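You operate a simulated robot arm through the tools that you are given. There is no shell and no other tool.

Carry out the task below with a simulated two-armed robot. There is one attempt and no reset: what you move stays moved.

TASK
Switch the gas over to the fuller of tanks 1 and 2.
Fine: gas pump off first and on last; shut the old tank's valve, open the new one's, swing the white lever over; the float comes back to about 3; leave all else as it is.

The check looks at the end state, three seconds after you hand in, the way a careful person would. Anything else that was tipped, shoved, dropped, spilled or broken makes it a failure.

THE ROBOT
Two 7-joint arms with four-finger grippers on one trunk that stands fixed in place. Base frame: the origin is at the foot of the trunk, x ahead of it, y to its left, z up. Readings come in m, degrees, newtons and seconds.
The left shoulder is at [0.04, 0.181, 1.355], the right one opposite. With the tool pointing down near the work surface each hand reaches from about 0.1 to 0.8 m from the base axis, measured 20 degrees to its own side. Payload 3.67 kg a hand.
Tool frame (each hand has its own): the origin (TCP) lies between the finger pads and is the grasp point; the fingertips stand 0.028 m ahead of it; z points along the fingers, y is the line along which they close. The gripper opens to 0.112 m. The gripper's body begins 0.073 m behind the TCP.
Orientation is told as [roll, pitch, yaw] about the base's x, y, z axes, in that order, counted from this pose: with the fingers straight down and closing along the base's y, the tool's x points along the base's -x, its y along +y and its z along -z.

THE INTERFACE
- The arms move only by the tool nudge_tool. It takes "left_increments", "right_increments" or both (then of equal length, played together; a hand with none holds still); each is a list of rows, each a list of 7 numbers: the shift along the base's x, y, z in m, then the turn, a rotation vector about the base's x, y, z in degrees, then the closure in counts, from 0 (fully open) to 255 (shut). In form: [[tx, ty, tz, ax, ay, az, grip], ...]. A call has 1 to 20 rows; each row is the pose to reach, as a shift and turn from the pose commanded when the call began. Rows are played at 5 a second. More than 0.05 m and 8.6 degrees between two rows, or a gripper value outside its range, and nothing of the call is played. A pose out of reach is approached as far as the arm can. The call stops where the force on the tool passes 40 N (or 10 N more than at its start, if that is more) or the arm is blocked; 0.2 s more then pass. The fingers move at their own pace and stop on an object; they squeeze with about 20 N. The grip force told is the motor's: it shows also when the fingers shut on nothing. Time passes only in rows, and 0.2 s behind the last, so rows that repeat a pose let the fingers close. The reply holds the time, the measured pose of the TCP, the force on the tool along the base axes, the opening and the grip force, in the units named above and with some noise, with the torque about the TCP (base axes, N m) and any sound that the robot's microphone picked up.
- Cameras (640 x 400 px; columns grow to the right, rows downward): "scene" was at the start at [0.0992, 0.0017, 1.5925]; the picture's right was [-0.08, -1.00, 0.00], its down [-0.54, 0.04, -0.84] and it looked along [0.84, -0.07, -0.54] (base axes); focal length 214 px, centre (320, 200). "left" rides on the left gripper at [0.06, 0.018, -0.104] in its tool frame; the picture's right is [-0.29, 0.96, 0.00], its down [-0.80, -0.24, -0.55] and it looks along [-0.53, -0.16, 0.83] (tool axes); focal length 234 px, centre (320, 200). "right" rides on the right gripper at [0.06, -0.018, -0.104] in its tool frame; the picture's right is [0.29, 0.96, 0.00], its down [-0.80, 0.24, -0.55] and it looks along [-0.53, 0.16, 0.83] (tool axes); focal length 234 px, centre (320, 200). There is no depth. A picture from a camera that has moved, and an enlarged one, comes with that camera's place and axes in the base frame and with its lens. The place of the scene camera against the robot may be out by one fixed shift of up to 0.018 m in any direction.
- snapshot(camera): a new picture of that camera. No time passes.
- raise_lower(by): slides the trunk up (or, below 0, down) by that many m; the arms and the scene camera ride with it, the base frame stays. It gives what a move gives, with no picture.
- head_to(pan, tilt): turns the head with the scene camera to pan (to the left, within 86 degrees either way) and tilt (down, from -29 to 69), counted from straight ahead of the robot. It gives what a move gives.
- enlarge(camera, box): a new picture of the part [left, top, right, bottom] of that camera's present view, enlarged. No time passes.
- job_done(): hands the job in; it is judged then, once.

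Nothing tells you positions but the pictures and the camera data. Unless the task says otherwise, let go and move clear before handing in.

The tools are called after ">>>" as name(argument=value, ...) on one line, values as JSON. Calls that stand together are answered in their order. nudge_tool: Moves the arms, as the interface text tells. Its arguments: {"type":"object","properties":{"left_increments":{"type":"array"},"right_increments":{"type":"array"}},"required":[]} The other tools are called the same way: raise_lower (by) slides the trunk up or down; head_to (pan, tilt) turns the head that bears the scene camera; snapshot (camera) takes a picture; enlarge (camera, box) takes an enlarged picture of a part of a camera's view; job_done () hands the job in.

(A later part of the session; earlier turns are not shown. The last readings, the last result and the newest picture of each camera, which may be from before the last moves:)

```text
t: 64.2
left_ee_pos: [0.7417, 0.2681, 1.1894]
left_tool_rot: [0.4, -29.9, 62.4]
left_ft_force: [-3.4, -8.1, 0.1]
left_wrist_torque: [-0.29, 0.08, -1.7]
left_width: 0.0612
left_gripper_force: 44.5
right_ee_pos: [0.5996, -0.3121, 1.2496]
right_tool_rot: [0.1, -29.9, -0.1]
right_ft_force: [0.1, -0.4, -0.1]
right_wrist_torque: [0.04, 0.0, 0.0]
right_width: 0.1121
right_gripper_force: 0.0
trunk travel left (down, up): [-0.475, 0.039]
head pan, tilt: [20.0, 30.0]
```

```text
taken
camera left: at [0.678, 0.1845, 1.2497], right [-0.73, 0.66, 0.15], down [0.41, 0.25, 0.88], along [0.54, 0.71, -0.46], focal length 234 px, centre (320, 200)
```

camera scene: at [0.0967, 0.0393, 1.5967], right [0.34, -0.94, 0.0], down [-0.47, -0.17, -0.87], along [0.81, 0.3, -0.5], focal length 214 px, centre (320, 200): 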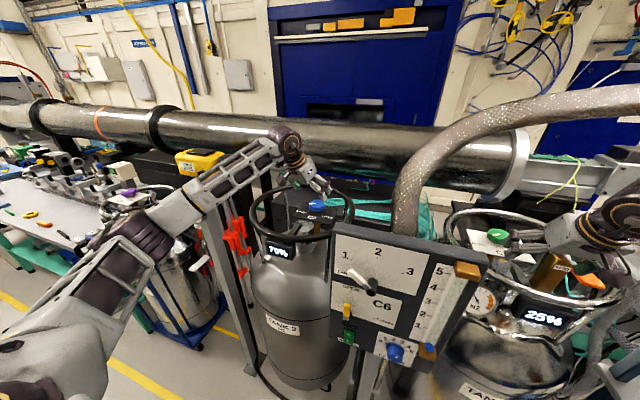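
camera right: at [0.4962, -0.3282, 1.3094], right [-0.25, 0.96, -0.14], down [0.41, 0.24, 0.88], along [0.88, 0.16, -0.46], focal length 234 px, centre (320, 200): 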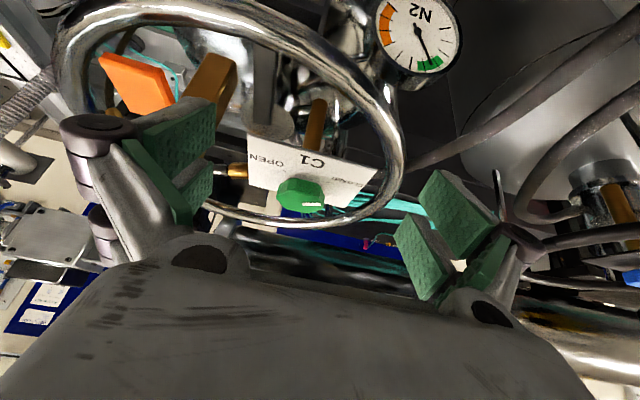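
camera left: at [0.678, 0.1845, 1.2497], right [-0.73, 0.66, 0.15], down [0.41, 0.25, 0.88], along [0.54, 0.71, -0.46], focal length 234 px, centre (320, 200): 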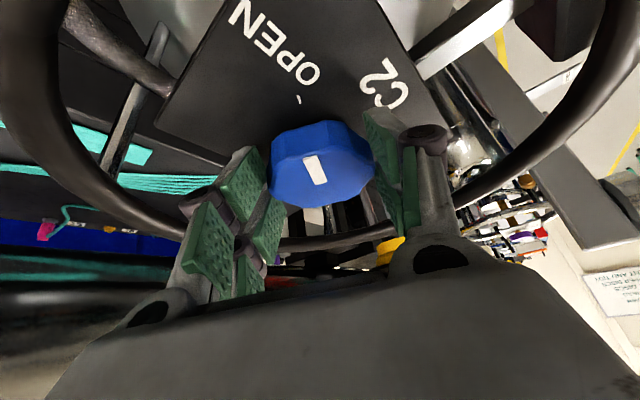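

The torque rose to 1.7 N m, so C2 is at its OPEN end stop. I'll let go, lift, turn the hand straight and check the mark.

>>> nudge_tool(left_increments=[[0, 0, 0, 0, 0, -4, 255], [0, 0, 0, 0, 0, -4, 0], [0, 0, 0, 0, 0, -4, 0], [0, 0, 0, 0, 0, -4, 0], [0, 0, 0.03, 0, 0, -4, 0], [-0.001, 0.001, 0.055, 0, 0, -12, 0], [-0.002, 0.002, 0.062, 0, 0, -20, 0], [-0.004, 0.004, 0.062, 0, 0, -28, 0], [-0.01, 0.006, 0.062, 0, 0, -36, 0], [-0.02, 0.008, 0.062, 0, 0, -44, 0], [-0.035, 0.01, 0.062, 0, 0, -52, 0], [-0.06, 0.012, 0.062, 0, 0, -60, 0], [-0.09, 0.014, 0.062, 0, 0, -62.4, 0]])

>>> snapshot(camera="left")

>>> snapshot(camera="scene")

>>> enlarge(camera="left", box=[230, 80, 430, 220])

```text
t: 67.0
left_ee_pos: [0.6507, 0.2851, 1.2516]
left_tool_rot: [0.4, -30.2, 0.1]
left_ft_force: [-0.7, 0.7, -0.5]
left_wrist_torque: [0.01, -0.01, 0.01]
left_width: 0.1121
left_gripper_force: 0.1
right_ee_pos: [0.5991, -0.3096, 1.25]
right_tool_rot: [0.0, -30.0, -0.2]
right_ft_force: [0.0, 0.7, -0.2]
right_wrist_torque: [-0.01, 0.0, 0.03]
right_width: 0.112
right_gripper_force: 0.0
trunk travel left (down, up): [-0.475, 0.039]
head pan, tilt: [20.0, 30.0]
```

```text
taken
camera left: at [0.5471, 0.3036, 1.3116], right [0.25, 0.96, 0.15], down [0.41, -0.24, 0.88], along [0.88, -0.15, -0.45], focal length 234 px, centre (320, 200)
```

left: 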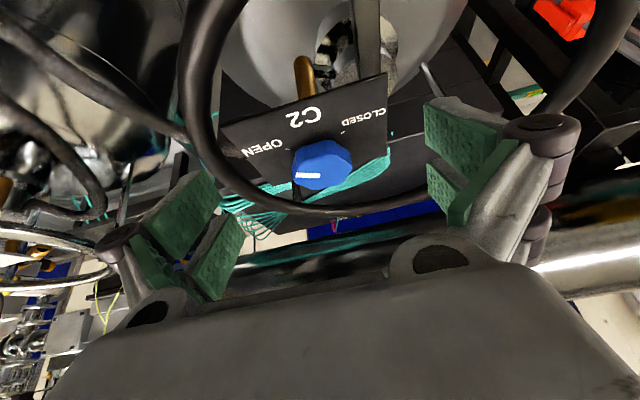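

```text
taken
camera scene: at [0.0938, 0.0406, 1.5969], right [0.34, -0.94, 0.0], down [-0.47, -0.17, -0.87], along [0.81, 0.3, -0.5], focal length 214 px, centre (320, 200)
```

scene: 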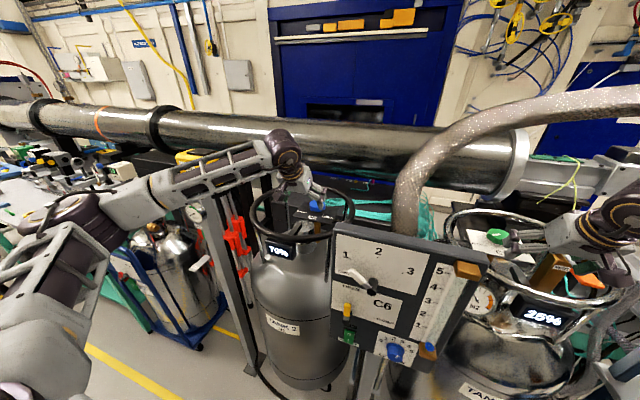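

```text
2.86 times, centred on (330, 150) of left
camera zoom: at [0.5471, 0.3036, 1.3116], right [0.25, 0.96, 0.15], down [0.41, -0.24, 0.88], along [0.88, -0.15, -0.45], focal length 669 px, centre (291, 343)
```

zoom: 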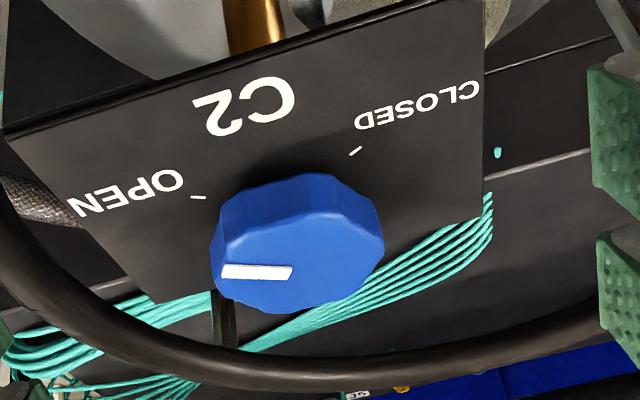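

C2's mark is parallel to its OPEN tick. For the selector lever I'll use the left hand pointing straight down in front of the panel. That pose is easy to reach, and the lever can be pushed sideways. First I'll draw both hands back, with the left up and vertical.

>>> nudge_tool(left_increments=[[-0.04, 0.002, 0.005, 0, 0, 0, 0], [-0.08, 0.004, 0.01, 0, 0, 0, 0], [-0.12, 0.006, 0.02, 0, 0, 0, 0], [-0.16, 0.006, 0.03, 0, 4, 0, 0], [-0.195, 0.006, 0.045, 0, 9, 0, 0], [-0.22, 0.003, 0.065, 0, 15, 0, 100], [-0.235, 0.0, 0.09, 0, 21, 0, 255], [-0.245, -0.01, 0.12, 0, 27, 0, 255], [-0.25, -0.02, 0.145, 0, 30, 0, 255]], right_increments=[[-0.02, 0, 0, 0, 0, 0, 0], [-0.04, 0, 0, 0, 0, 0, 0], [-0.06, 0, 0, 0, 0, 0, 0], [-0.08, 0, 0, 0, 0, 0, 0], [-0.1, 0, 0, 0, 0, 0, 0], [-0.12, 0, 0, 0, 0, 0, 0], [-0.14, 0, 0, 0, 0, 0, 0], [-0.16, 0, 0, 0, 0, 0, 0], [-0.17, 0, 0, 0, 0, 0, 0]])

>>> snapshot(camera="scene")

>>> snapshot(camera="left")

```text
t: 69.0
left_ee_pos: [0.4072, 0.2645, 1.3784]
left_tool_rot: [0.4, 2.9, 0.2]
left_ft_force: [0.9, 0.4, 3.7]
left_wrist_torque: [-0.02, 0.0, 0.0]
left_width: 0.0001
left_gripper_force: 19.5
right_ee_pos: [0.4327, -0.3097, 1.2486]
right_tool_rot: [0.0, -29.7, -0.2]
right_ft_force: [0.7, 0.1, 0.1]
right_wrist_torque: [-0.02, 0.06, 0.0]
right_width: 0.112
right_gripper_force: 0.0
trunk travel left (down, up): [-0.475, 0.039]
head pan, tilt: [20.0, 30.0]
```

```text
taken
camera scene: at [0.0982, 0.0397, 1.5966], right [0.34, -0.94, 0.0], down [-0.47, -0.17, -0.86], along [0.81, 0.3, -0.5], focal length 214 px, centre (320, 200)
```

scene: 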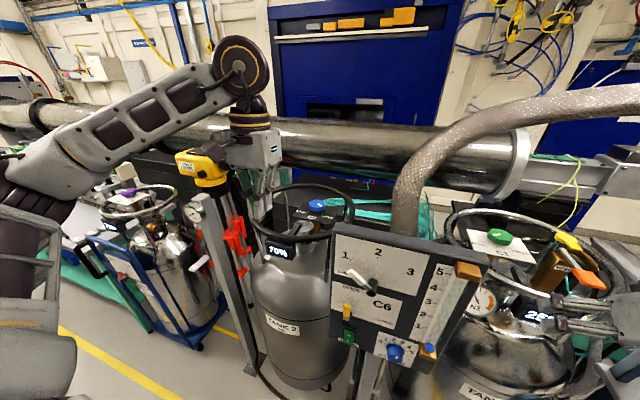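

```text
taken
camera left: at [0.3519, 0.2824, 1.4858], right [0.28, 0.96, -0.01], down [0.82, -0.24, 0.51], along [0.49, -0.15, -0.86], focal length 234 px, centre (320, 200)
```

left: 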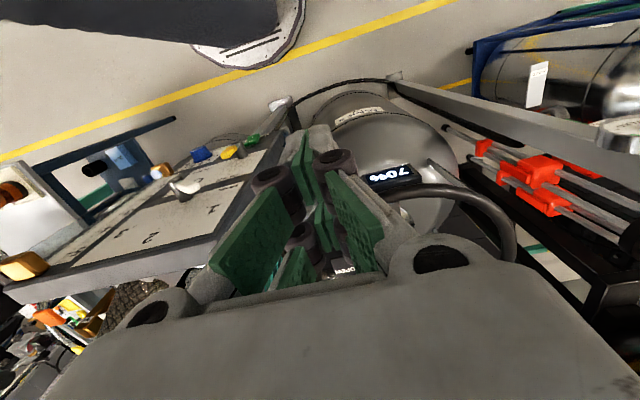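

The left hand is vertical and clear. I'll bring it to the right, to y≈0.13 above and in front of the panel's left side, and look at the lever.

>>> nudge_tool(left_increments=[[0, -0.045, 0.01, 0, -1, 0, 255], [0, -0.09, 0.01, 0, -2, 0, 255], [0, -0.13, 0.01, 0, -3, 0, 255]])

>>> snapshot(camera="left")

>>> head_to(pan=-5, tilt=35)

>>> snapshot(camera="scene")

```text
t: 69.8
left_ee_pos: [0.4009, 0.1317, 1.4074]
left_tool_rot: [0.6, -3.0, 0.2]
left_ft_force: [-0.9, -0.7, -0.3]
left_wrist_torque: [0.03, -0.04, -0.02]
left_width: 0.0
left_gripper_force: 19.8
right_ee_pos: [0.4303, -0.3113, 1.2498]
right_tool_rot: [0.1, -29.9, -0.1]
right_ft_force: [-1.1, 0.2, -0.4]
right_wrist_torque: [0.05, -0.03, -0.01]
right_width: 0.1122
right_gripper_force: 0.0
trunk travel left (down, up): [-0.475, 0.039]
head pan, tilt: [20.0, 30.0]
```

```text
taken
camera left: at [0.3358, 0.1509, 1.508], right [0.28, 0.96, 0.02], down [0.77, -0.24, 0.59], along [0.58, -0.15, -0.8], focal length 234 px, centre (320, 200)
```

left: 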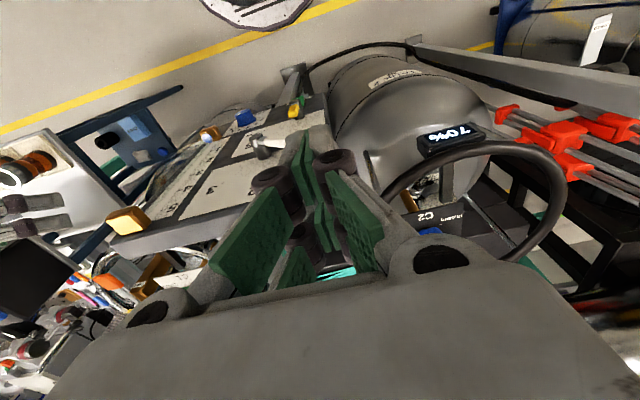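

```text
t: 70.6
left_ee_pos: [0.4011, 0.1352, 1.4058]
left_tool_rot: [0.4, -3.1, 0.0]
left_ft_force: [-0.8, -0.7, -1.4]
left_wrist_torque: [-0.03, -0.06, 0.0]
left_width: 0.0001
left_gripper_force: 19.8
right_ee_pos: [0.4313, -0.3099, 1.2505]
right_tool_rot: [0.0, -29.8, -0.1]
right_ft_force: [0.0, 0.5, -0.2]
right_wrist_torque: [0.01, 0.01, 0.01]
right_width: 0.1122
right_gripper_force: 0.1
trunk travel left (down, up): [-0.475, 0.039]
head pan, tilt: [-5.0, 35.0]
```

```text
taken
camera scene: at [0.0982, 0.0019, 1.589], right [-0.09, -1.0, 0.0], down [-0.57, 0.05, -0.82], along [0.82, -0.07, -0.57], focal length 214 px, centre (320, 200)
```

scene: 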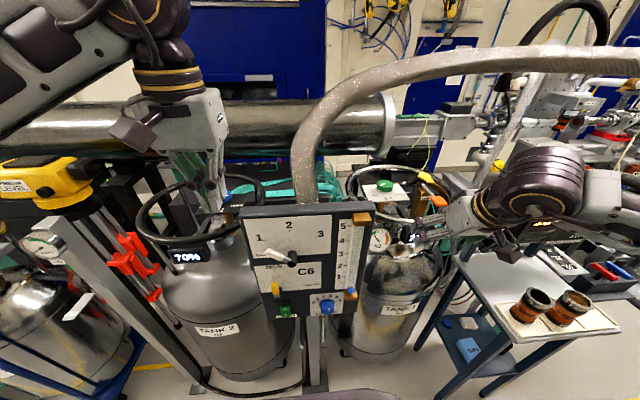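

>>> enlarge(camera="left", box=[200, 90, 330, 200])

>>> enlarge(camera="scene", box=[235, 195, 385, 325])

```text
3.64 times, centred on (265, 145) of left
camera zoom: at [0.337, 0.1535, 1.5075], right [0.28, 0.96, 0.02], down [0.77, -0.24, 0.59], along [0.57, -0.15, -0.8], focal length 852 px, centre (520, 400)
```

zoom: 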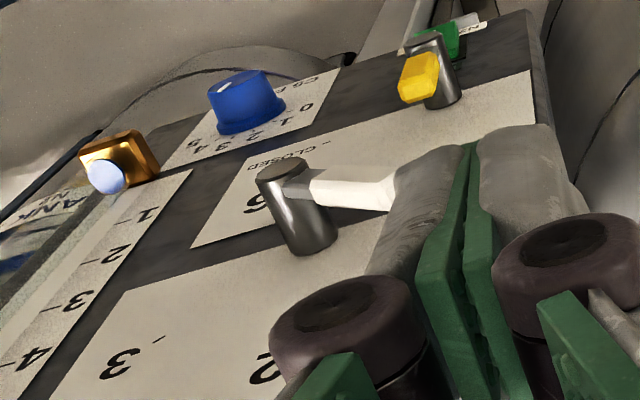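

```text
3.08 times, centred on (310, 260) of scene
camera zoom: at [0.0982, 0.0019, 1.589], right [-0.09, -1.0, 0.0], down [-0.57, 0.05, -0.82], along [0.82, -0.07, -0.57], focal length 660 px, centre (351, 15)
```

zoom: 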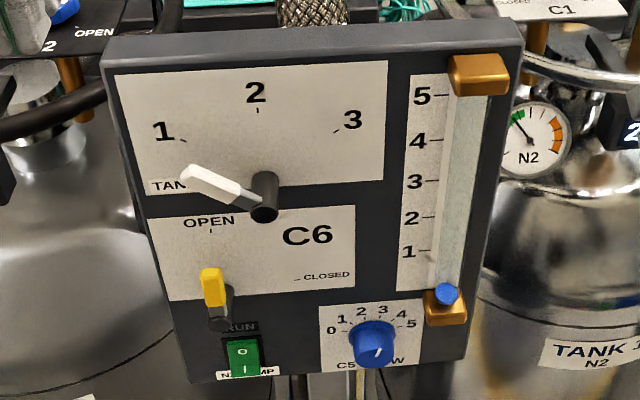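

The lever's hub front is at (0.435, 0.032, 1.175) and its tip at (0.435, 0.084, 1.224). I'll lower the closed fingers to the left of the tip, in the lever's plane and short of the panel face.

>>> nudge_tool(left_increments=[[0.015, 0.005, -0.035, 0, 0, 0, 255], [0.027, 0.006, -0.075, 0, 0, 0, 255], [0.027, 0.006, -0.115, 0, 0, 0, 255], [0.027, 0.006, -0.15, 0, 0, 0, 255], [0.027, 0.006, -0.175, 0, 0, 0, 255]])

>>> enlarge(camera="scene", box=[215, 165, 365, 295])

>>> snapshot(camera="left")

```text
t: 71.8
left_ee_pos: [0.4305, 0.1404, 1.2304]
left_tool_rot: [0.4, -3.1, 0.4]
left_ft_force: [-0.4, 0.2, 0.1]
left_wrist_torque: [0.01, 0.01, -0.01]
left_width: 0.0002
left_gripper_force: 20.4
right_ee_pos: [0.4308, -0.3095, 1.2496]
right_tool_rot: [0.0, -29.8, -0.1]
right_ft_force: [0.4, -0.3, -1.4]
right_wrist_torque: [0.02, 0.01, 0.01]
right_width: 0.112
right_gripper_force: 0.1
trunk travel left (down, up): [-0.475, 0.039]
head pan, tilt: [-5.0, 35.0]
```

```text
3.08 times, centred on (290, 230) of scene
camera zoom: at [0.0984, 0.0018, 1.589], right [-0.09, -1.0, 0.0], down [-0.57, 0.05, -0.82], along [0.82, -0.07, -0.57], focal length 660 px, centre (412, 108)
```

zoom: 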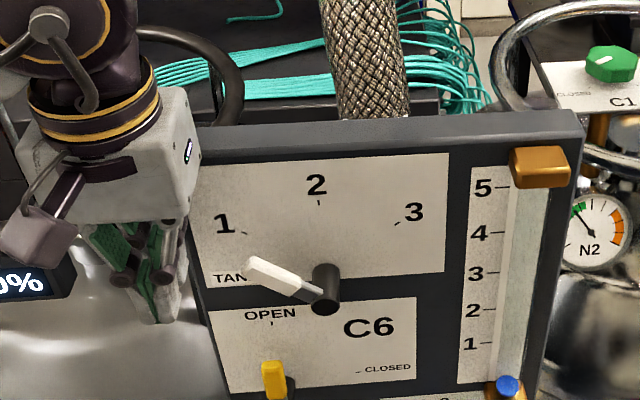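

```text
taken
camera left: at [0.3649, 0.1584, 1.3315], right [0.28, 0.96, 0.02], down [0.77, -0.24, 0.59], along [0.58, -0.15, -0.8], focal length 234 px, centre (320, 200)
```

left: 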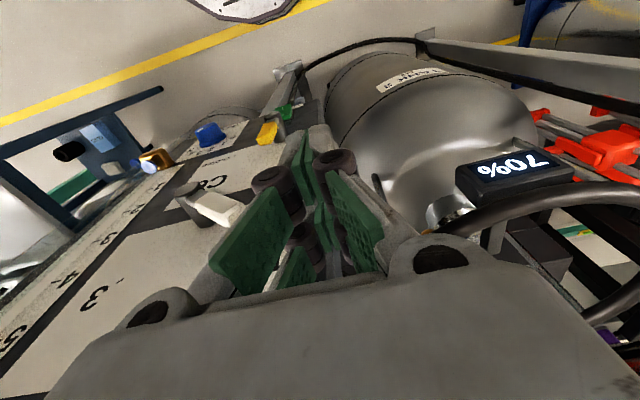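

The fingers are left of the lever and clear of the panel. I'll push right slowly.

>>> nudge_tool(left_increments=[[0, -0.01, 0, 0, 0, 0, 255], [0, -0.02, 0, 0, 0, 0, 255], [0, -0.028, 0, 0, 0, 0, 255], [0, -0.036, 0, 0, 0, 0, 255], [0, -0.042, 0, 0, 0, 0, 255]])

>>> enlarge(camera="scene", box=[215, 165, 365, 295])

>>> snapshot(camera="left")

```text
t: 73.0
left_ee_pos: [0.4297, 0.0994, 1.2304]
left_tool_rot: [0.4, -3.2, 0.3]
left_ft_force: [-0.8, 4.5, 2.7]
left_wrist_torque: [0.03, -0.05, 0.07]
left_width: 0.0
left_gripper_force: 19.8
right_ee_pos: [0.4307, -0.3079, 1.25]
right_tool_rot: [0.0, -29.9, -0.1]
right_ft_force: [-0.8, -0.1, 0.0]
right_wrist_torque: [-0.01, 0.0, -0.03]
right_width: 0.1119
right_gripper_force: 0.0
trunk travel left (down, up): [-0.475, 0.039]
head pan, tilt: [-5.0, 35.0]
```

```text
3.08 times, centred on (290, 230) of scene
camera zoom: at [0.0975, 0.0036, 1.5891], right [-0.09, -1.0, 0.0], down [-0.57, 0.05, -0.82], along [0.82, -0.07, -0.57], focal length 660 px, centre (412, 108)
```

zoom: 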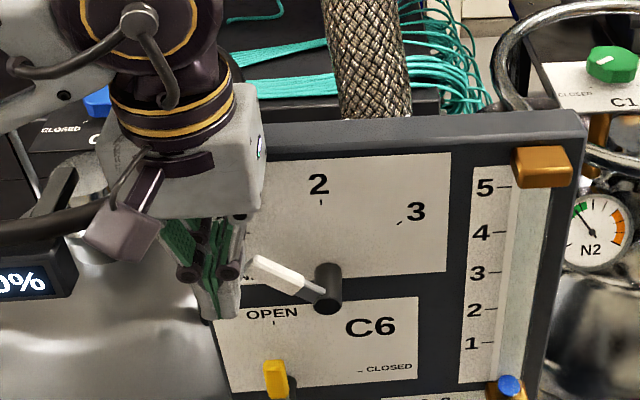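

```text
taken
camera left: at [0.3639, 0.1185, 1.3321], right [0.28, 0.96, 0.02], down [0.77, -0.24, 0.59], along [0.58, -0.15, -0.8], focal length 234 px, centre (320, 200)
```

left: 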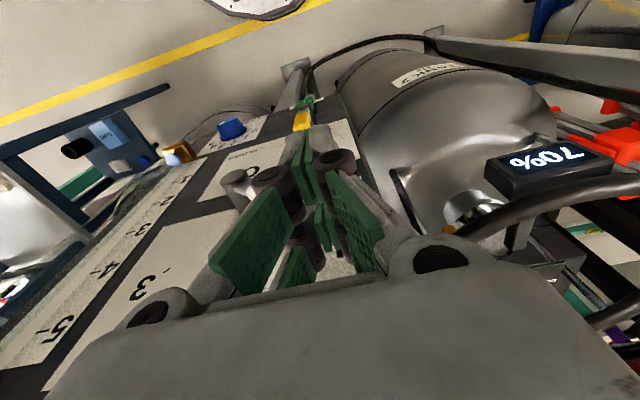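

Contact with the lever, at about 4.5 N. I'll keep pushing right in small steps.

>>> nudge_tool(left_increments=[[0, -0.006, 0, 0, 0, 0, 255], [0, -0.012, 0, 0, 0, 0, 255], [0, -0.018, 0, 0, 0, 0, 255], [0, -0.024, 0, 0, 0, 0, 255]])

>>> enlarge(camera="scene", box=[215, 165, 365, 295])

>>> enlarge(camera="left", box=[160, 90, 380, 270])

```text
t: 73.8
left_ee_pos: [0.4269, 0.0879, 1.2366]
left_tool_rot: [0.5, -3.6, 0.4]
left_ft_force: [-15.8, 17.9, 19.3]
left_wrist_torque: [-0.12, -0.15, 0.07]
left_width: 0.0
left_gripper_force: 19.9
right_ee_pos: [0.428, -0.3086, 1.2516]
right_tool_rot: [0.0, -29.9, -0.2]
right_ft_force: [0.3, -0.6, -0.7]
right_wrist_torque: [0.02, 0.0, 0.0]
right_width: 0.1122
right_gripper_force: 0.1
trunk travel left (down, up): [-0.475, 0.039]
head pan, tilt: [-5.0, 35.0]
stopped in row 3 (left hand): the force on the tool passed its limit at 43 N (the readings are from after the stop); the commanded pose is now the measured one
```

```text
3.08 times, centred on (290, 230) of scene
camera zoom: at [0.0945, 0.0035, 1.5893], right [-0.09, -1.0, 0.0], down [-0.57, 0.05, -0.82], along [0.82, -0.07, -0.57], focal length 660 px, centre (412, 108)
```

zoom: 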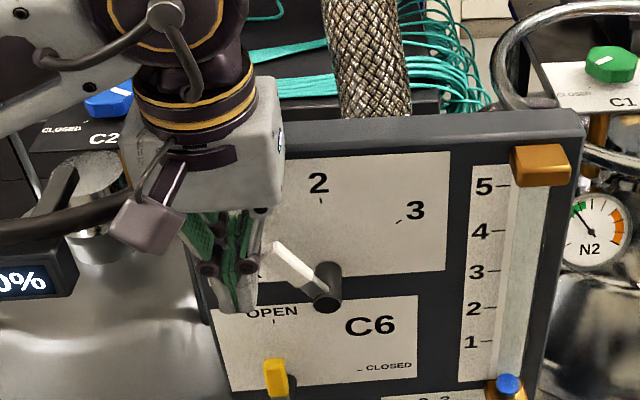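

```text
2.22 times, centred on (270, 180) of left
camera zoom: at [0.3616, 0.1053, 1.3364], right [0.28, 0.96, 0.03], down [0.76, -0.24, 0.6], along [0.58, -0.15, -0.8], focal length 520 px, centre (431, 244)
```

zoom: 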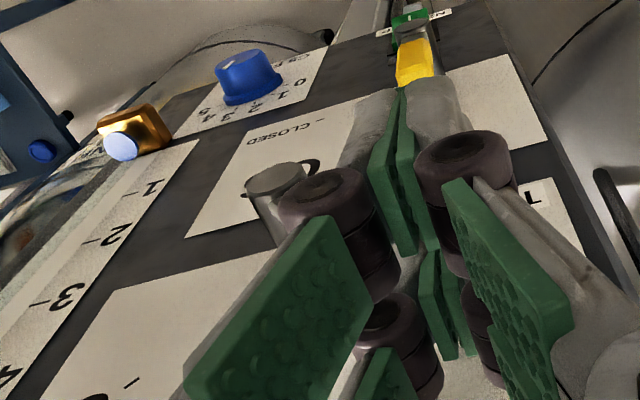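

The lever started to turn, but its tip is wedging under the finger knuckles. A better way is to lower open, parallel fingers around the lever and close them on it at the hub's y, which stands it upright at 2. I'll lift off and get above it.

>>> nudge_tool(left_increments=[[0.002, 0.027, 0.003, 0, 0, 0, 255], [0.002, 0.032, 0.048, 0, 0, 0, 255], [0.002, 0.027, 0.09, 0, 0, 0, 100], [0.004, -0.008, 0.113, 0, 0, 0, 0], [0.005, -0.04, 0.113, 0, 0, 0, 0], [0.005, -0.04, 0.113, 0, 0, 0, 0]])

>>> enlarge(camera="scene", box=[215, 165, 365, 295])

>>> snapshot(camera="left")

```text
t: 75.2
left_ee_pos: [0.4355, 0.0457, 1.3466]
left_tool_rot: [0.4, -3.3, 0.5]
left_ft_force: [-0.1, 0.1, 0.1]
left_wrist_torque: [-0.01, 0.02, -0.02]
left_width: 0.1115
left_gripper_force: 0.0
right_ee_pos: [0.43, -0.3093, 1.2501]
right_tool_rot: [0.0, -29.7, -0.1]
right_ft_force: [-0.2, 0.6, -0.6]
right_wrist_torque: [0.0, -0.02, -0.02]
right_width: 0.112
right_gripper_force: 0.1
trunk travel left (down, up): [-0.475, 0.039]
head pan, tilt: [-5.0, 35.0]
```

```text
3.08 times, centred on (290, 230) of scene
camera zoom: at [0.0974, 0.0025, 1.589], right [-0.09, -1.0, 0.0], down [-0.57, 0.05, -0.82], along [0.82, -0.07, -0.57], focal length 660 px, centre (412, 108)
```

zoom: 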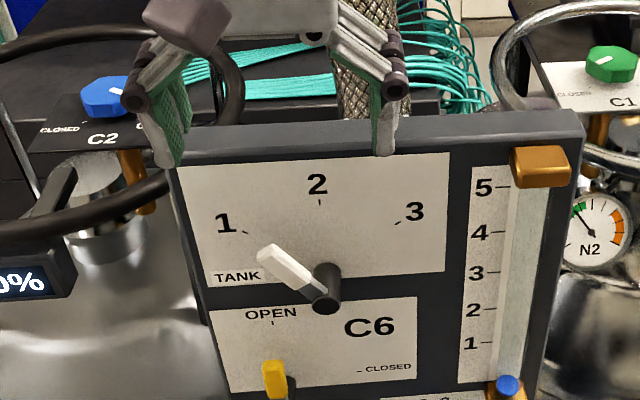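

```text
taken
camera left: at [0.3694, 0.064, 1.4478], right [0.28, 0.96, 0.02], down [0.76, -0.24, 0.6], along [0.58, -0.15, -0.8], focal length 234 px, centre (320, 200)
```

left: 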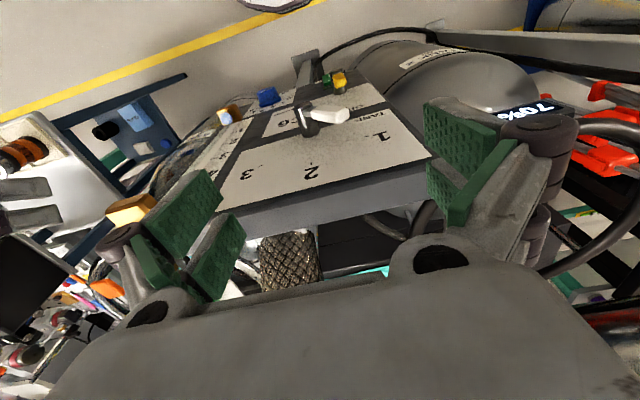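

The lever stayed where I left it, and the open fingers are above it on both sides. I'll go down around it.

>>> nudge_tool(left_increments=[[-0.003, 0.001, -0.04, 0, 0, 0, 0], [-0.003, 0.001, -0.08, 0, 0, 0, 0], [-0.003, 0.001, -0.112, 0, 0, 0, 0]])

>>> enlarge(camera="scene", box=[215, 165, 365, 295])

>>> snapshot(camera="left")

```text
t: 76.0
left_ee_pos: [0.4325, 0.0455, 1.2331]
left_tool_rot: [0.5, -3.5, 0.5]
left_ft_force: [-0.2, -1.0, 0.8]
left_wrist_torque: [0.03, 0.01, 0.02]
left_width: 0.1119
left_gripper_force: 0.1
right_ee_pos: [0.4311, -0.3102, 1.2491]
right_tool_rot: [0.0, -29.8, -0.3]
right_ft_force: [-0.9, 0.5, 0.0]
right_wrist_torque: [-0.02, 0.03, 0.0]
right_width: 0.1119
right_gripper_force: 0.1
trunk travel left (down, up): [-0.475, 0.039]
head pan, tilt: [-5.0, 35.0]
```

```text
3.08 times, centred on (290, 230) of scene
camera zoom: at [0.0982, 0.0013, 1.589], right [-0.09, -1.0, 0.0], down [-0.57, 0.05, -0.82], along [0.82, -0.07, -0.57], focal length 660 px, centre (412, 108)
```

zoom: 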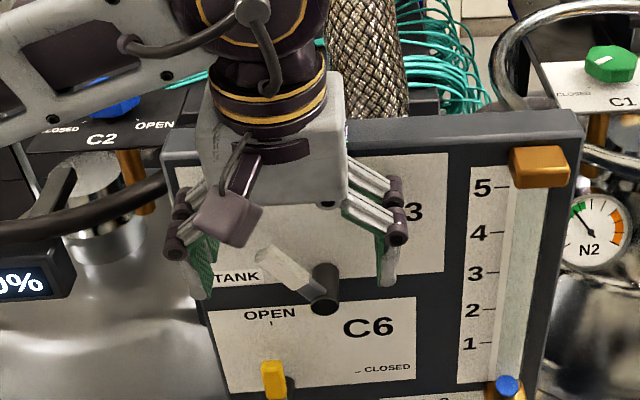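

```text
taken
camera left: at [0.3672, 0.0641, 1.3352], right [0.28, 0.96, 0.02], down [0.76, -0.24, 0.6], along [0.58, -0.15, -0.8], focal length 234 px, centre (320, 200)
```

left: 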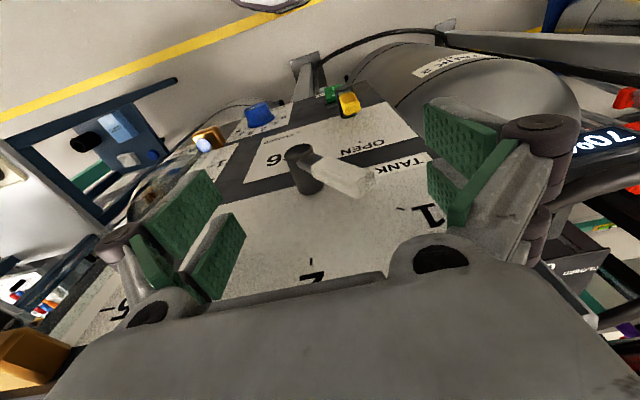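

The lever is between the fingers and the tips clear the hub. I'll close gradually while centring on the hub's y.

>>> nudge_tool(left_increments=[[0, -0.004, 0, 0, 0, 0, 80], [0, -0.008, 0, 0, 0, 0, 130], [0, -0.0125, 0, 0, 0, 0, 170], [0, -0.0125, 0, 0, 0, 0, 200], [0, -0.0125, 0, 0, 0, 0, 200]])

>>> enlarge(camera="scene", box=[215, 165, 365, 295])

>>> snapshot(camera="left")

```text
t: 77.2
left_ee_pos: [0.4328, 0.032, 1.2351]
left_tool_rot: [0.4, -3.3, 0.4]
left_ft_force: [-0.4, 0.2, -0.1]
left_wrist_torque: [0.01, -0.02, 0.0]
left_width: 0.0244
left_gripper_force: 0.2
right_ee_pos: [0.4312, -0.3085, 1.2491]
right_tool_rot: [-0.1, -29.8, -0.2]
right_ft_force: [-0.1, -0.6, 0.4]
right_wrist_torque: [-0.03, -0.01, 0.03]
right_width: 0.112
right_gripper_force: 0.0
trunk travel left (down, up): [-0.475, 0.039]
head pan, tilt: [-5.0, 35.0]
```

```text
3.08 times, centred on (290, 230) of scene
camera zoom: at [0.0978, 0.0016, 1.589], right [-0.09, -1.0, 0.0], down [-0.57, 0.05, -0.82], along [0.82, -0.07, -0.57], focal length 660 px, centre (412, 108)
```

zoom: 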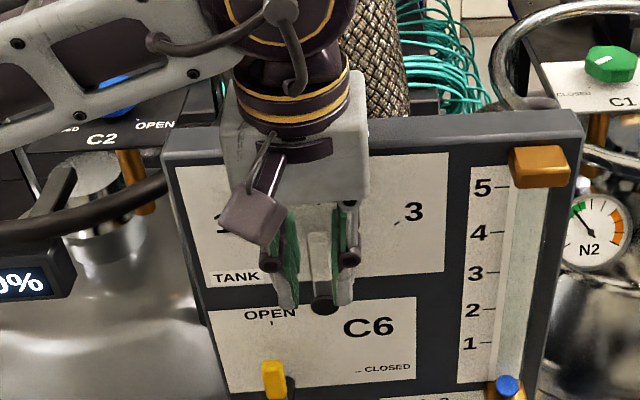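

```text
taken
camera left: at [0.3666, 0.0513, 1.3353], right [0.28, 0.96, 0.02], down [0.76, -0.24, 0.6], along [0.58, -0.15, -0.8], focal length 234 px, centre (320, 200)
```

left: 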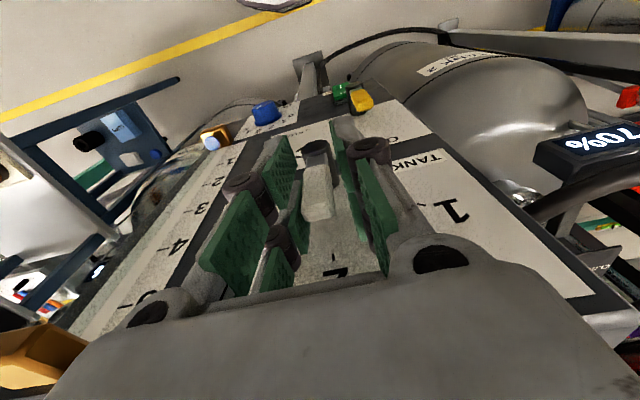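

The lever now stands upright between the fingers with no force on them. I'll open, lift straight up and check.

>>> nudge_tool(left_increments=[[0, 0, 0, 0, 0, 0, 100], [0, 0, 0, 0, 0, 0, 0], [0, 0, 0, 0, 0, 0, 0], [0, 0, 0.04, 0, 0, 0, 0], [0, 0, 0.08, 0, 0, 0, 0], [0, 0, 0.12, 0, 0, 0, 0], [-0.03, 0.02, 0.15, 0, 0, 0, 0]])

>>> enlarge(camera="scene", box=[215, 185, 385, 335])

>>> snapshot(camera="left")

```text
t: 78.8
left_ee_pos: [0.4009, 0.0547, 1.3841]
left_tool_rot: [0.4, -3.5, 0.4]
left_ft_force: [0.3, 0.7, 0.2]
left_wrist_torque: [-0.02, -0.03, 0.01]
left_width: 0.1121
left_gripper_force: 0.0
right_ee_pos: [0.4273, -0.3091, 1.2499]
right_tool_rot: [0.0, -30.0, -0.1]
right_ft_force: [-0.1, 0.2, 0.1]
right_wrist_torque: [-0.05, -0.04, -0.03]
right_width: 0.112
right_gripper_force: 0.0
trunk travel left (down, up): [-0.475, 0.039]
head pan, tilt: [-5.0, 35.0]
```

```text
2.67 times, centred on (300, 260) of scene
camera zoom: at [0.0951, 0.0029, 1.5892], right [-0.09, -1.0, 0.0], down [-0.57, 0.05, -0.82], along [0.82, -0.07, -0.57], focal length 572 px, centre (373, 40)
```

zoom: 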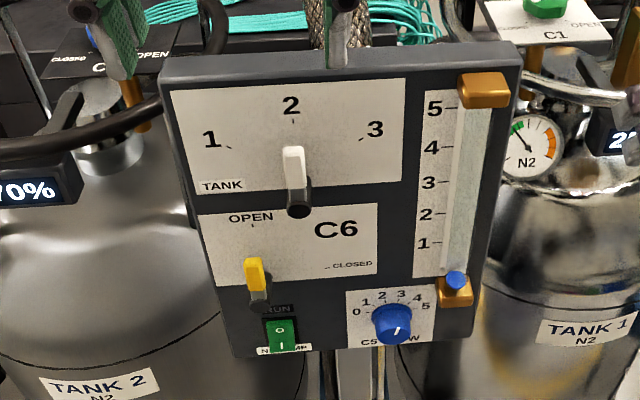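

```text
taken
camera left: at [0.3345, 0.0727, 1.4858], right [0.28, 0.96, 0.02], down [0.76, -0.24, 0.6], along [0.58, -0.15, -0.8], focal length 234 px, centre (320, 200)
```

left: 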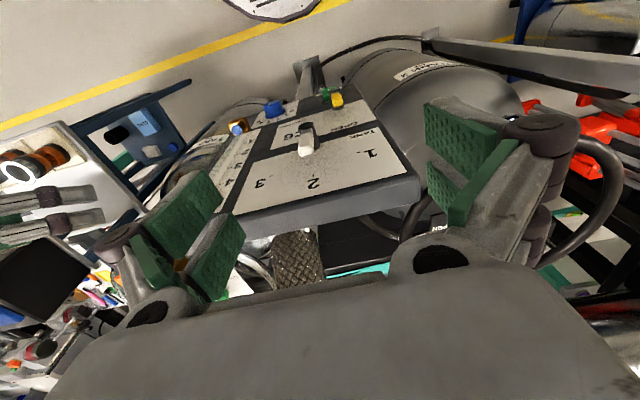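

The lever is at 2 and C6, the flow knob and the rest are unchanged. Last is the pump. I'll close the left hand and go straight down in front of the panel, clear of everything.

>>> nudge_tool(left_increments=[[-0.03, 0.01, 0, 0, 0, 0, 255], [-0.04, 0.017, -0.03, 0, 0, 0, 255], [-0.04, 0.017, -0.07, 0, 0, 0, 255], [-0.04, 0.017, -0.11, 0, 0, 0, 255], [-0.04, 0.017, -0.15, 0, 0, 0, 255], [-0.04, 0.017, -0.19, 0, 0, 0, 255], [-0.04, 0.017, -0.23, 0, 0, 0, 255], [-0.04, 0.017, -0.27, 0, 0, 0, 255], [-0.04, 0.017, -0.31, 0, 0, 0, 255]])

>>> snapshot(camera="scene")

>>> snapshot(camera="left")

```text
t: 80.8
left_ee_pos: [0.3626, 0.0709, 1.0736]
left_tool_rot: [0.5, -3.4, 0.5]
left_ft_force: [0.1, 0.3, -0.1]
left_wrist_torque: [0.05, -0.02, 0.03]
left_width: 0.0001
left_gripper_force: 20.0
right_ee_pos: [0.431, -0.3098, 1.2495]
right_tool_rot: [-0.1, -29.8, -0.2]
right_ft_force: [-0.7, 0.1, -0.6]
right_wrist_torque: [-0.03, -0.01, 0.0]
right_width: 0.1122
right_gripper_force: 0.1
trunk travel left (down, up): [-0.475, 0.039]
head pan, tilt: [-5.0, 35.0]
```

```text
taken
camera scene: at [0.0985, 0.0014, 1.5889], right [-0.09, -1.0, 0.0], down [-0.57, 0.05, -0.82], along [0.82, -0.07, -0.57], focal length 214 px, centre (320, 200)
```

scene: 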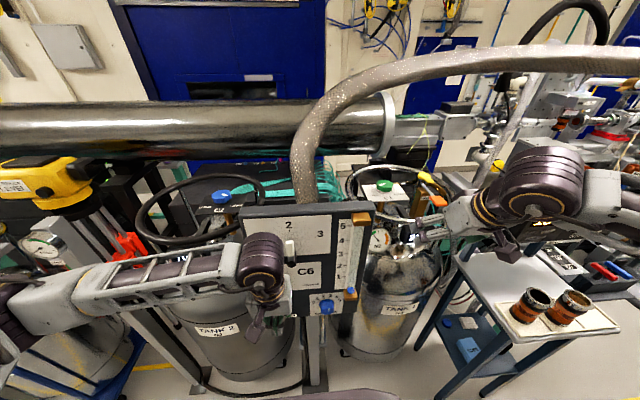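

```text
taken
camera left: at [0.2971, 0.0883, 1.1749], right [0.28, 0.96, 0.02], down [0.77, -0.24, 0.6], along [0.58, -0.15, -0.8], focal length 234 px, centre (320, 200)
```

left: 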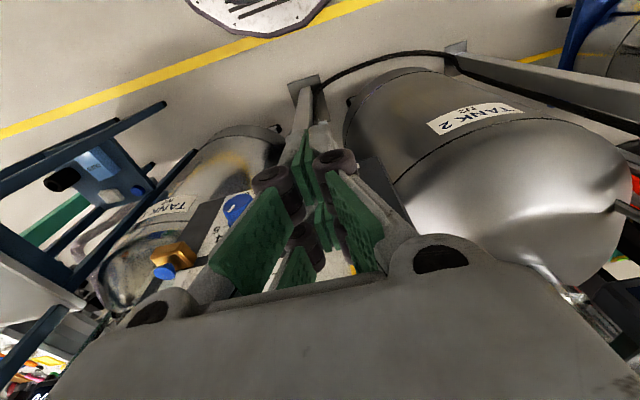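

The route is clear. I'll go down a bit more and tilt the hand forward to about 45°, still short of the panel.

>>> nudge_tool(left_increments=[[0, 0, -0.03, 0, -7, 0, 255], [0, 0, -0.06, 0, -14, 0, 255], [0, 0, -0.09, 0, -21, 0, 255], [0, 0, -0.11, 0, -28, 0, 255], [0, 0, -0.125, 0, -35, 0, 255], [0, 0, -0.13, 0, -42, 0, 255]])

>>> snapshot(camera="left")

>>> enlarge(camera="scene", box=[215, 245, 385, 395])

```text
t: 82.2
left_ee_pos: [0.3643, 0.0681, 0.9457]
left_tool_rot: [0.0, -45.7, 0.7]
left_ft_force: [2.1, -0.6, 1.5]
left_wrist_torque: [-0.01, 0.23, -0.01]
left_width: 0.0001
left_gripper_force: 20.6
right_ee_pos: [0.4313, -0.3132, 1.2492]
right_tool_rot: [0.1, -29.7, -0.3]
right_ft_force: [0.6, 0.5, -0.3]
right_wrist_torque: [0.02, 0.02, 0.02]
right_width: 0.1117
right_gripper_force: 0.1
trunk travel left (down, up): [-0.475, 0.039]
head pan, tilt: [-5.0, 35.0]
```

```text
taken
camera left: at [0.2485, 0.0859, 0.9761], right [0.19, 0.96, 0.21], down [0.16, -0.24, 0.96], along [0.97, -0.15, -0.2], focal length 234 px, centre (320, 200)
```

left: 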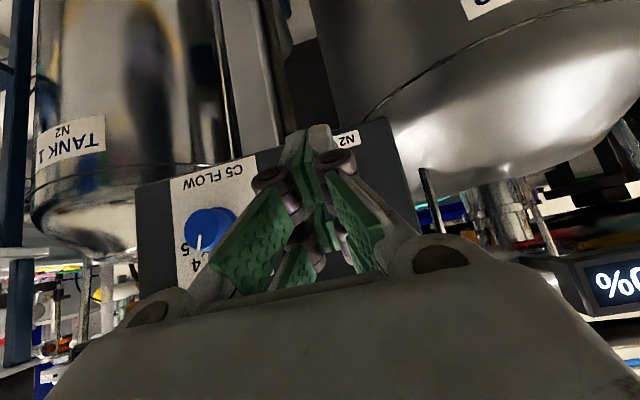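

```text
2.67 times, centred on (300, 320) of scene
camera zoom: at [0.0985, -0.0022, 1.5891], right [-0.09, -1.0, 0.0], down [-0.57, 0.05, -0.82], along [0.82, -0.07, -0.57], focal length 572 px, centre (373, -120)
```

zoom: 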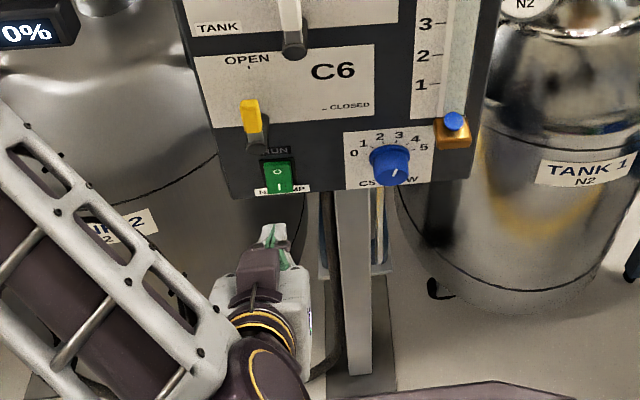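

The pose was reachable. Now I'll drop so the tips meet the rocker's lower half (z≈0.90) and move up close.

>>> nudge_tool(left_increments=[[0, 0.003, -0.02, 0, 0, 0, 255], [0, 0.003, -0.033, 0, 0, 0, 255], [0.02, 0.003, -0.033, 0, 0, 0, 255], [0.04, 0.003, -0.033, 0, 0, 0, 255]])

>>> enlarge(camera="scene", box=[235, 270, 345, 390])

>>> snapshot(camera="left")

```text
t: 83.2
left_ee_pos: [0.4035, 0.0731, 0.9108]
left_tool_rot: [0.1, -45.4, 0.5]
left_ft_force: [-0.3, 1.3, 0.2]
left_wrist_torque: [0.01, 0.02, 0.0]
left_width: 0.0
left_gripper_force: 19.4
right_ee_pos: [0.4319, -0.3105, 1.2498]
right_tool_rot: [0.0, -29.8, -0.2]
right_ft_force: [0.1, -0.9, 0.1]
right_wrist_torque: [-0.01, -0.02, -0.02]
right_width: 0.112
right_gripper_force: 0.1
trunk travel left (down, up): [-0.475, 0.039]
head pan, tilt: [-5.0, 35.0]
```

```text
3.33 times, centred on (290, 330) of scene
camera zoom: at [0.0985, 0.0013, 1.589], right [-0.09, -1.0, 0.0], down [-0.57, 0.05, -0.82], along [0.82, -0.07, -0.57], focal length 715 px, centre (420, -233)
```

zoom: 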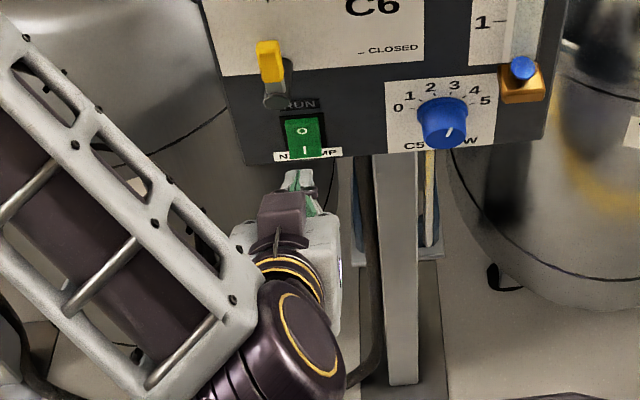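

```text
taken
camera left: at [0.2872, 0.091, 0.9421], right [0.19, 0.96, 0.21], down [0.17, -0.24, 0.96], along [0.97, -0.15, -0.21], focal length 234 px, centre (320, 200)
```

left: 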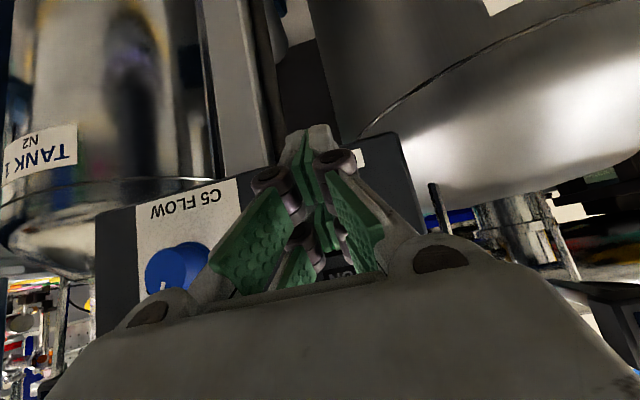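

The tips are at z≈0.90, just in front of the I half. I'll press forward slowly.

>>> nudge_tool(left_increments=[[0.006, 0, 0, 0, 0, 0, 255], [0.011, 0, 0, 0, 0, 0, 255], [0.016, 0, 0, 0, 0, 0, 255], [0.02, 0, 0, 0, 0, 0, 255], [0.024, 0, 0, 0, 0, 0, 255], [0.028, 0, 0, 0, 0, 0, 255], [0.032, 0, 0, 0, 0, 0, 255]])

>>> enlarge(camera="scene", box=[235, 230, 375, 390])

```text
t: 84.9
left_ee_pos: [0.4262, 0.0729, 0.9084]
left_tool_rot: [0.0, -44.4, 0.3]
left_ft_force: [-24.8, 2.9, 9.2]
left_wrist_torque: [0.03, -0.2, 0.06]
left_width: 0.006
left_gripper_force: 35.8
right_ee_pos: [0.4307, -0.3101, 1.25]
right_tool_rot: [0.0, -29.8, -0.2]
right_ft_force: [1.6, 0.6, 0.0]
right_wrist_torque: [-0.01, 0.05, 0.02]
right_width: 0.1118
right_gripper_force: 0.0
trunk travel left (down, up): [-0.475, 0.039]
head pan, tilt: [-5.0, 35.0]
stopped in row 7 (left hand): the force on the tool passed its limit at 42 N (the readings are from after the stop); the commanded pose is now the measured one
```

```text
2.50 times, centred on (305, 310) of scene
camera zoom: at [0.0967, 0.0014, 1.5892], right [-0.09, -1.0, 0.0], down [-0.57, 0.05, -0.82], along [0.82, -0.07, -0.57], focal length 536 px, centre (358, -75)
```

zoom: 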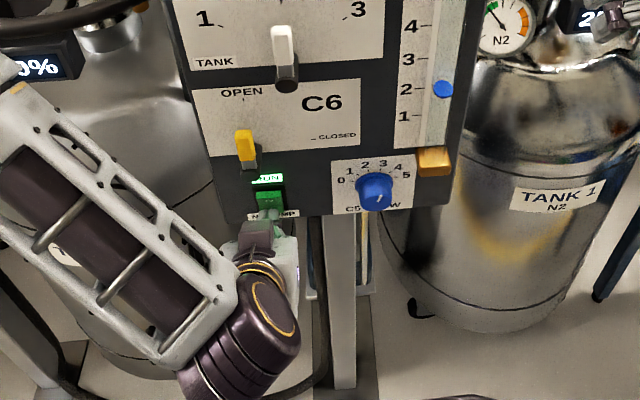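

RUN is lit and the float is rising. I'll back the left hand straight away from the switch and then check everything.

>>> nudge_tool(left_increments=[[-0.01, 0, 0, 0, 0, 0, 255], [-0.035, 0, 0, 0, 0, 0, 255], [-0.06, 0, 0, 0, 0, 0, 255], [-0.06, 0, 0, 0, 0, 0, 255], [-0.06, 0, 0, 0, 0, 0, 255], [-0.06, 0, 0, 0, 0, 0, 255]])

>>> enlarge(camera="scene", box=[215, 185, 385, 335])

>>> snapshot(camera="scene")

```text
t: 86.3
left_ee_pos: [0.3695, 0.0724, 0.909]
left_tool_rot: [0.2, -44.7, 0.4]
left_ft_force: [-0.2, 0.2, 0.4]
left_wrist_torque: [0.01, 0.02, 0.0]
left_width: 0.0
left_gripper_force: 35.8
right_ee_pos: [0.4311, -0.3115, 1.2492]
right_tool_rot: [0.0, -29.8, -0.2]
right_ft_force: [0.7, 0.4, -1.2]
right_wrist_torque: [0.04, 0.01, -0.01]
right_width: 0.1121
right_gripper_force: 0.0
trunk travel left (down, up): [-0.475, 0.039]
head pan, tilt: [-5.0, 35.0]
```

```text
2.67 times, centred on (300, 260) of scene
camera zoom: at [0.0977, 0.001, 1.589], right [-0.09, -1.0, 0.0], down [-0.57, 0.05, -0.82], along [0.82, -0.07, -0.57], focal length 572 px, centre (373, 40)
```

zoom: 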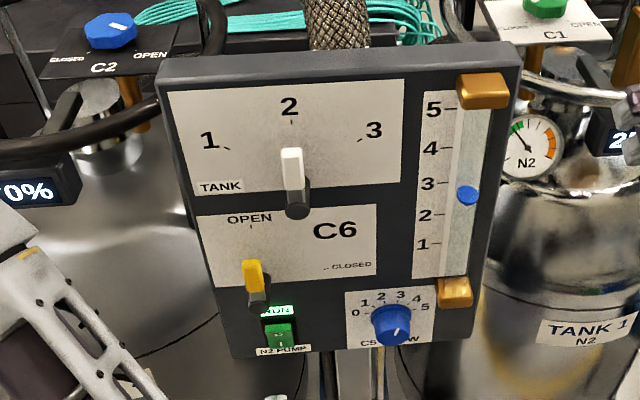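

```text
taken
camera scene: at [0.0977, 0.001, 1.589], right [-0.09, -1.0, 0.0], down [-0.57, 0.05, -0.82], along [0.82, -0.07, -0.57], focal length 214 px, centre (320, 200)
```

scene: 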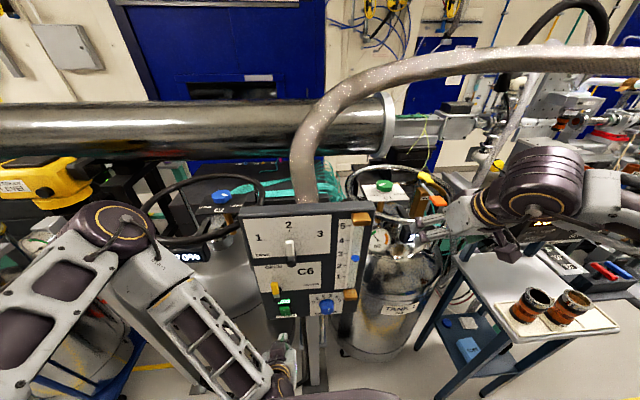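

The float has come back to just under 3, as at the start. Now I'll repeat an earlier view exactly to compare C6, and check C1, C2 and the heater once more.

>>> head_to(pan=-10, tilt=25)

>>> enlarge(camera="scene", box=[220, 320, 300, 390])

>>> enlarge(camera="scene", box=[195, 225, 365, 365])

>>> enlarge(camera="scene", box=[325, 195, 445, 285])

>>> enlarge(camera="scene", box=[160, 225, 260, 300])

>>> enlarge(camera="scene", box=[440, 180, 640, 380])

```text
t: 87.0
left_ee_pos: [0.3707, 0.0718, 0.9092]
left_tool_rot: [0.2, -44.7, 0.4]
left_ft_force: [-0.1, -0.4, -0.9]
left_wrist_torque: [0.03, -0.01, 0.01]
left_width: 0.0
left_gripper_force: 35.8
right_ee_pos: [0.4314, -0.3103, 1.2498]
right_tool_rot: [0.0, -29.9, -0.2]
right_ft_force: [0.5, -0.8, 0.5]
right_wrist_torque: [0.02, 0.0, 0.01]
right_width: 0.112
right_gripper_force: 0.0
trunk travel left (down, up): [-0.475, 0.039]
head pan, tilt: [-10.0, 25.0]
```

```text
5.71 times, centred on (260, 355) of scene
camera zoom: at [0.1011, -0.0071, 1.6047], right [-0.17, -0.98, 0.0], down [-0.42, 0.07, -0.91], along [0.89, -0.16, -0.42], focal length 1226 px, centre (663, -686)
```

zoom: 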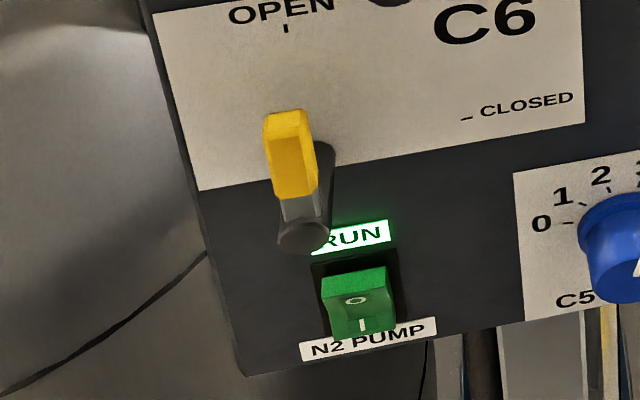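

```text
2.86 times, centred on (280, 295) of scene
camera zoom: at [0.1011, -0.0071, 1.6047], right [-0.17, -0.98, 0.0], down [-0.42, 0.07, -0.91], along [0.89, -0.16, -0.42], focal length 613 px, centre (434, -71)
```

zoom: 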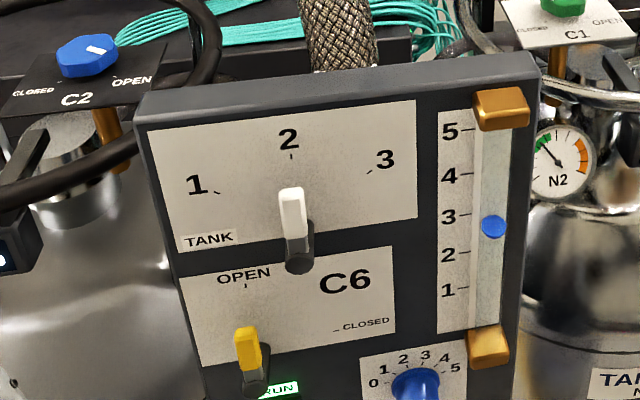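

```text
4.44 times, centred on (385, 240) of scene
camera zoom: at [0.1011, -0.0071, 1.6047], right [-0.17, -0.98, 0.0], down [-0.42, 0.07, -0.91], along [0.89, -0.16, -0.42], focal length 953 px, centre (31, 22)
```

zoom: 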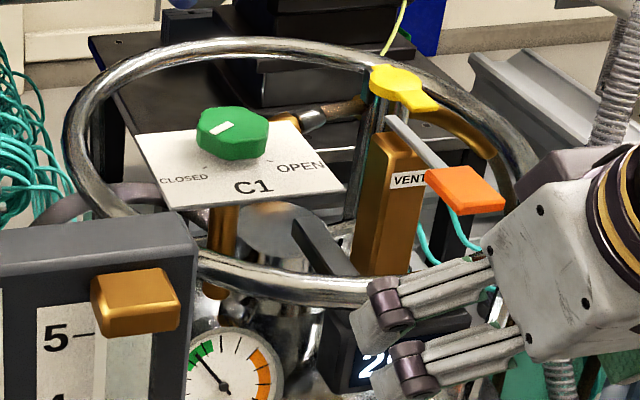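

```text
5.33 times, centred on (210, 262) of scene
camera zoom: at [0.1011, -0.0071, 1.6047], right [-0.17, -0.98, 0.0], down [-0.42, 0.07, -0.91], along [0.89, -0.16, -0.42], focal length 1144 px, centre (907, -133)
```

zoom: 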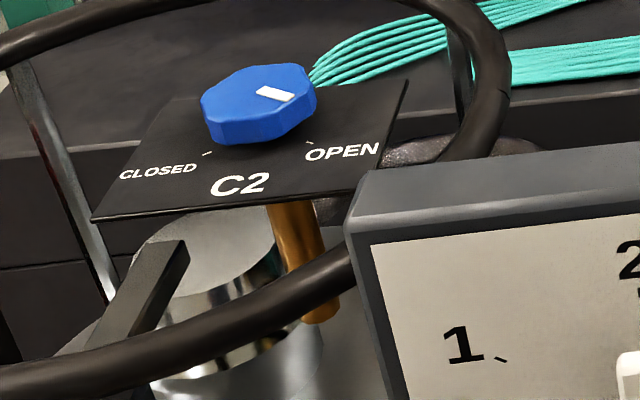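

```text
2.00 times, centred on (540, 280) of scene
camera zoom: at [0.1011, -0.0071, 1.6047], right [-0.17, -0.98, 0.0], down [-0.42, 0.07, -0.91], along [0.89, -0.16, -0.42], focal length 429 px, centre (-120, 40)
```

zoom: 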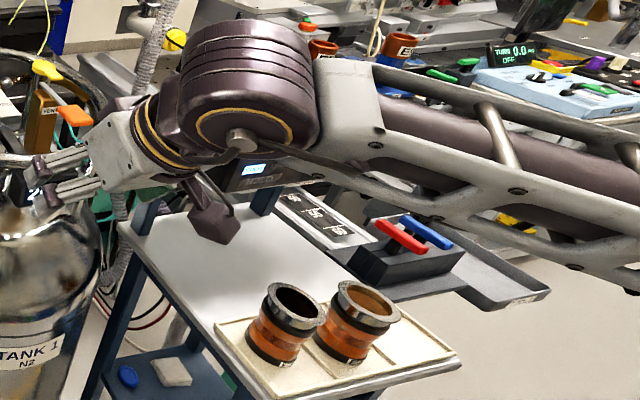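

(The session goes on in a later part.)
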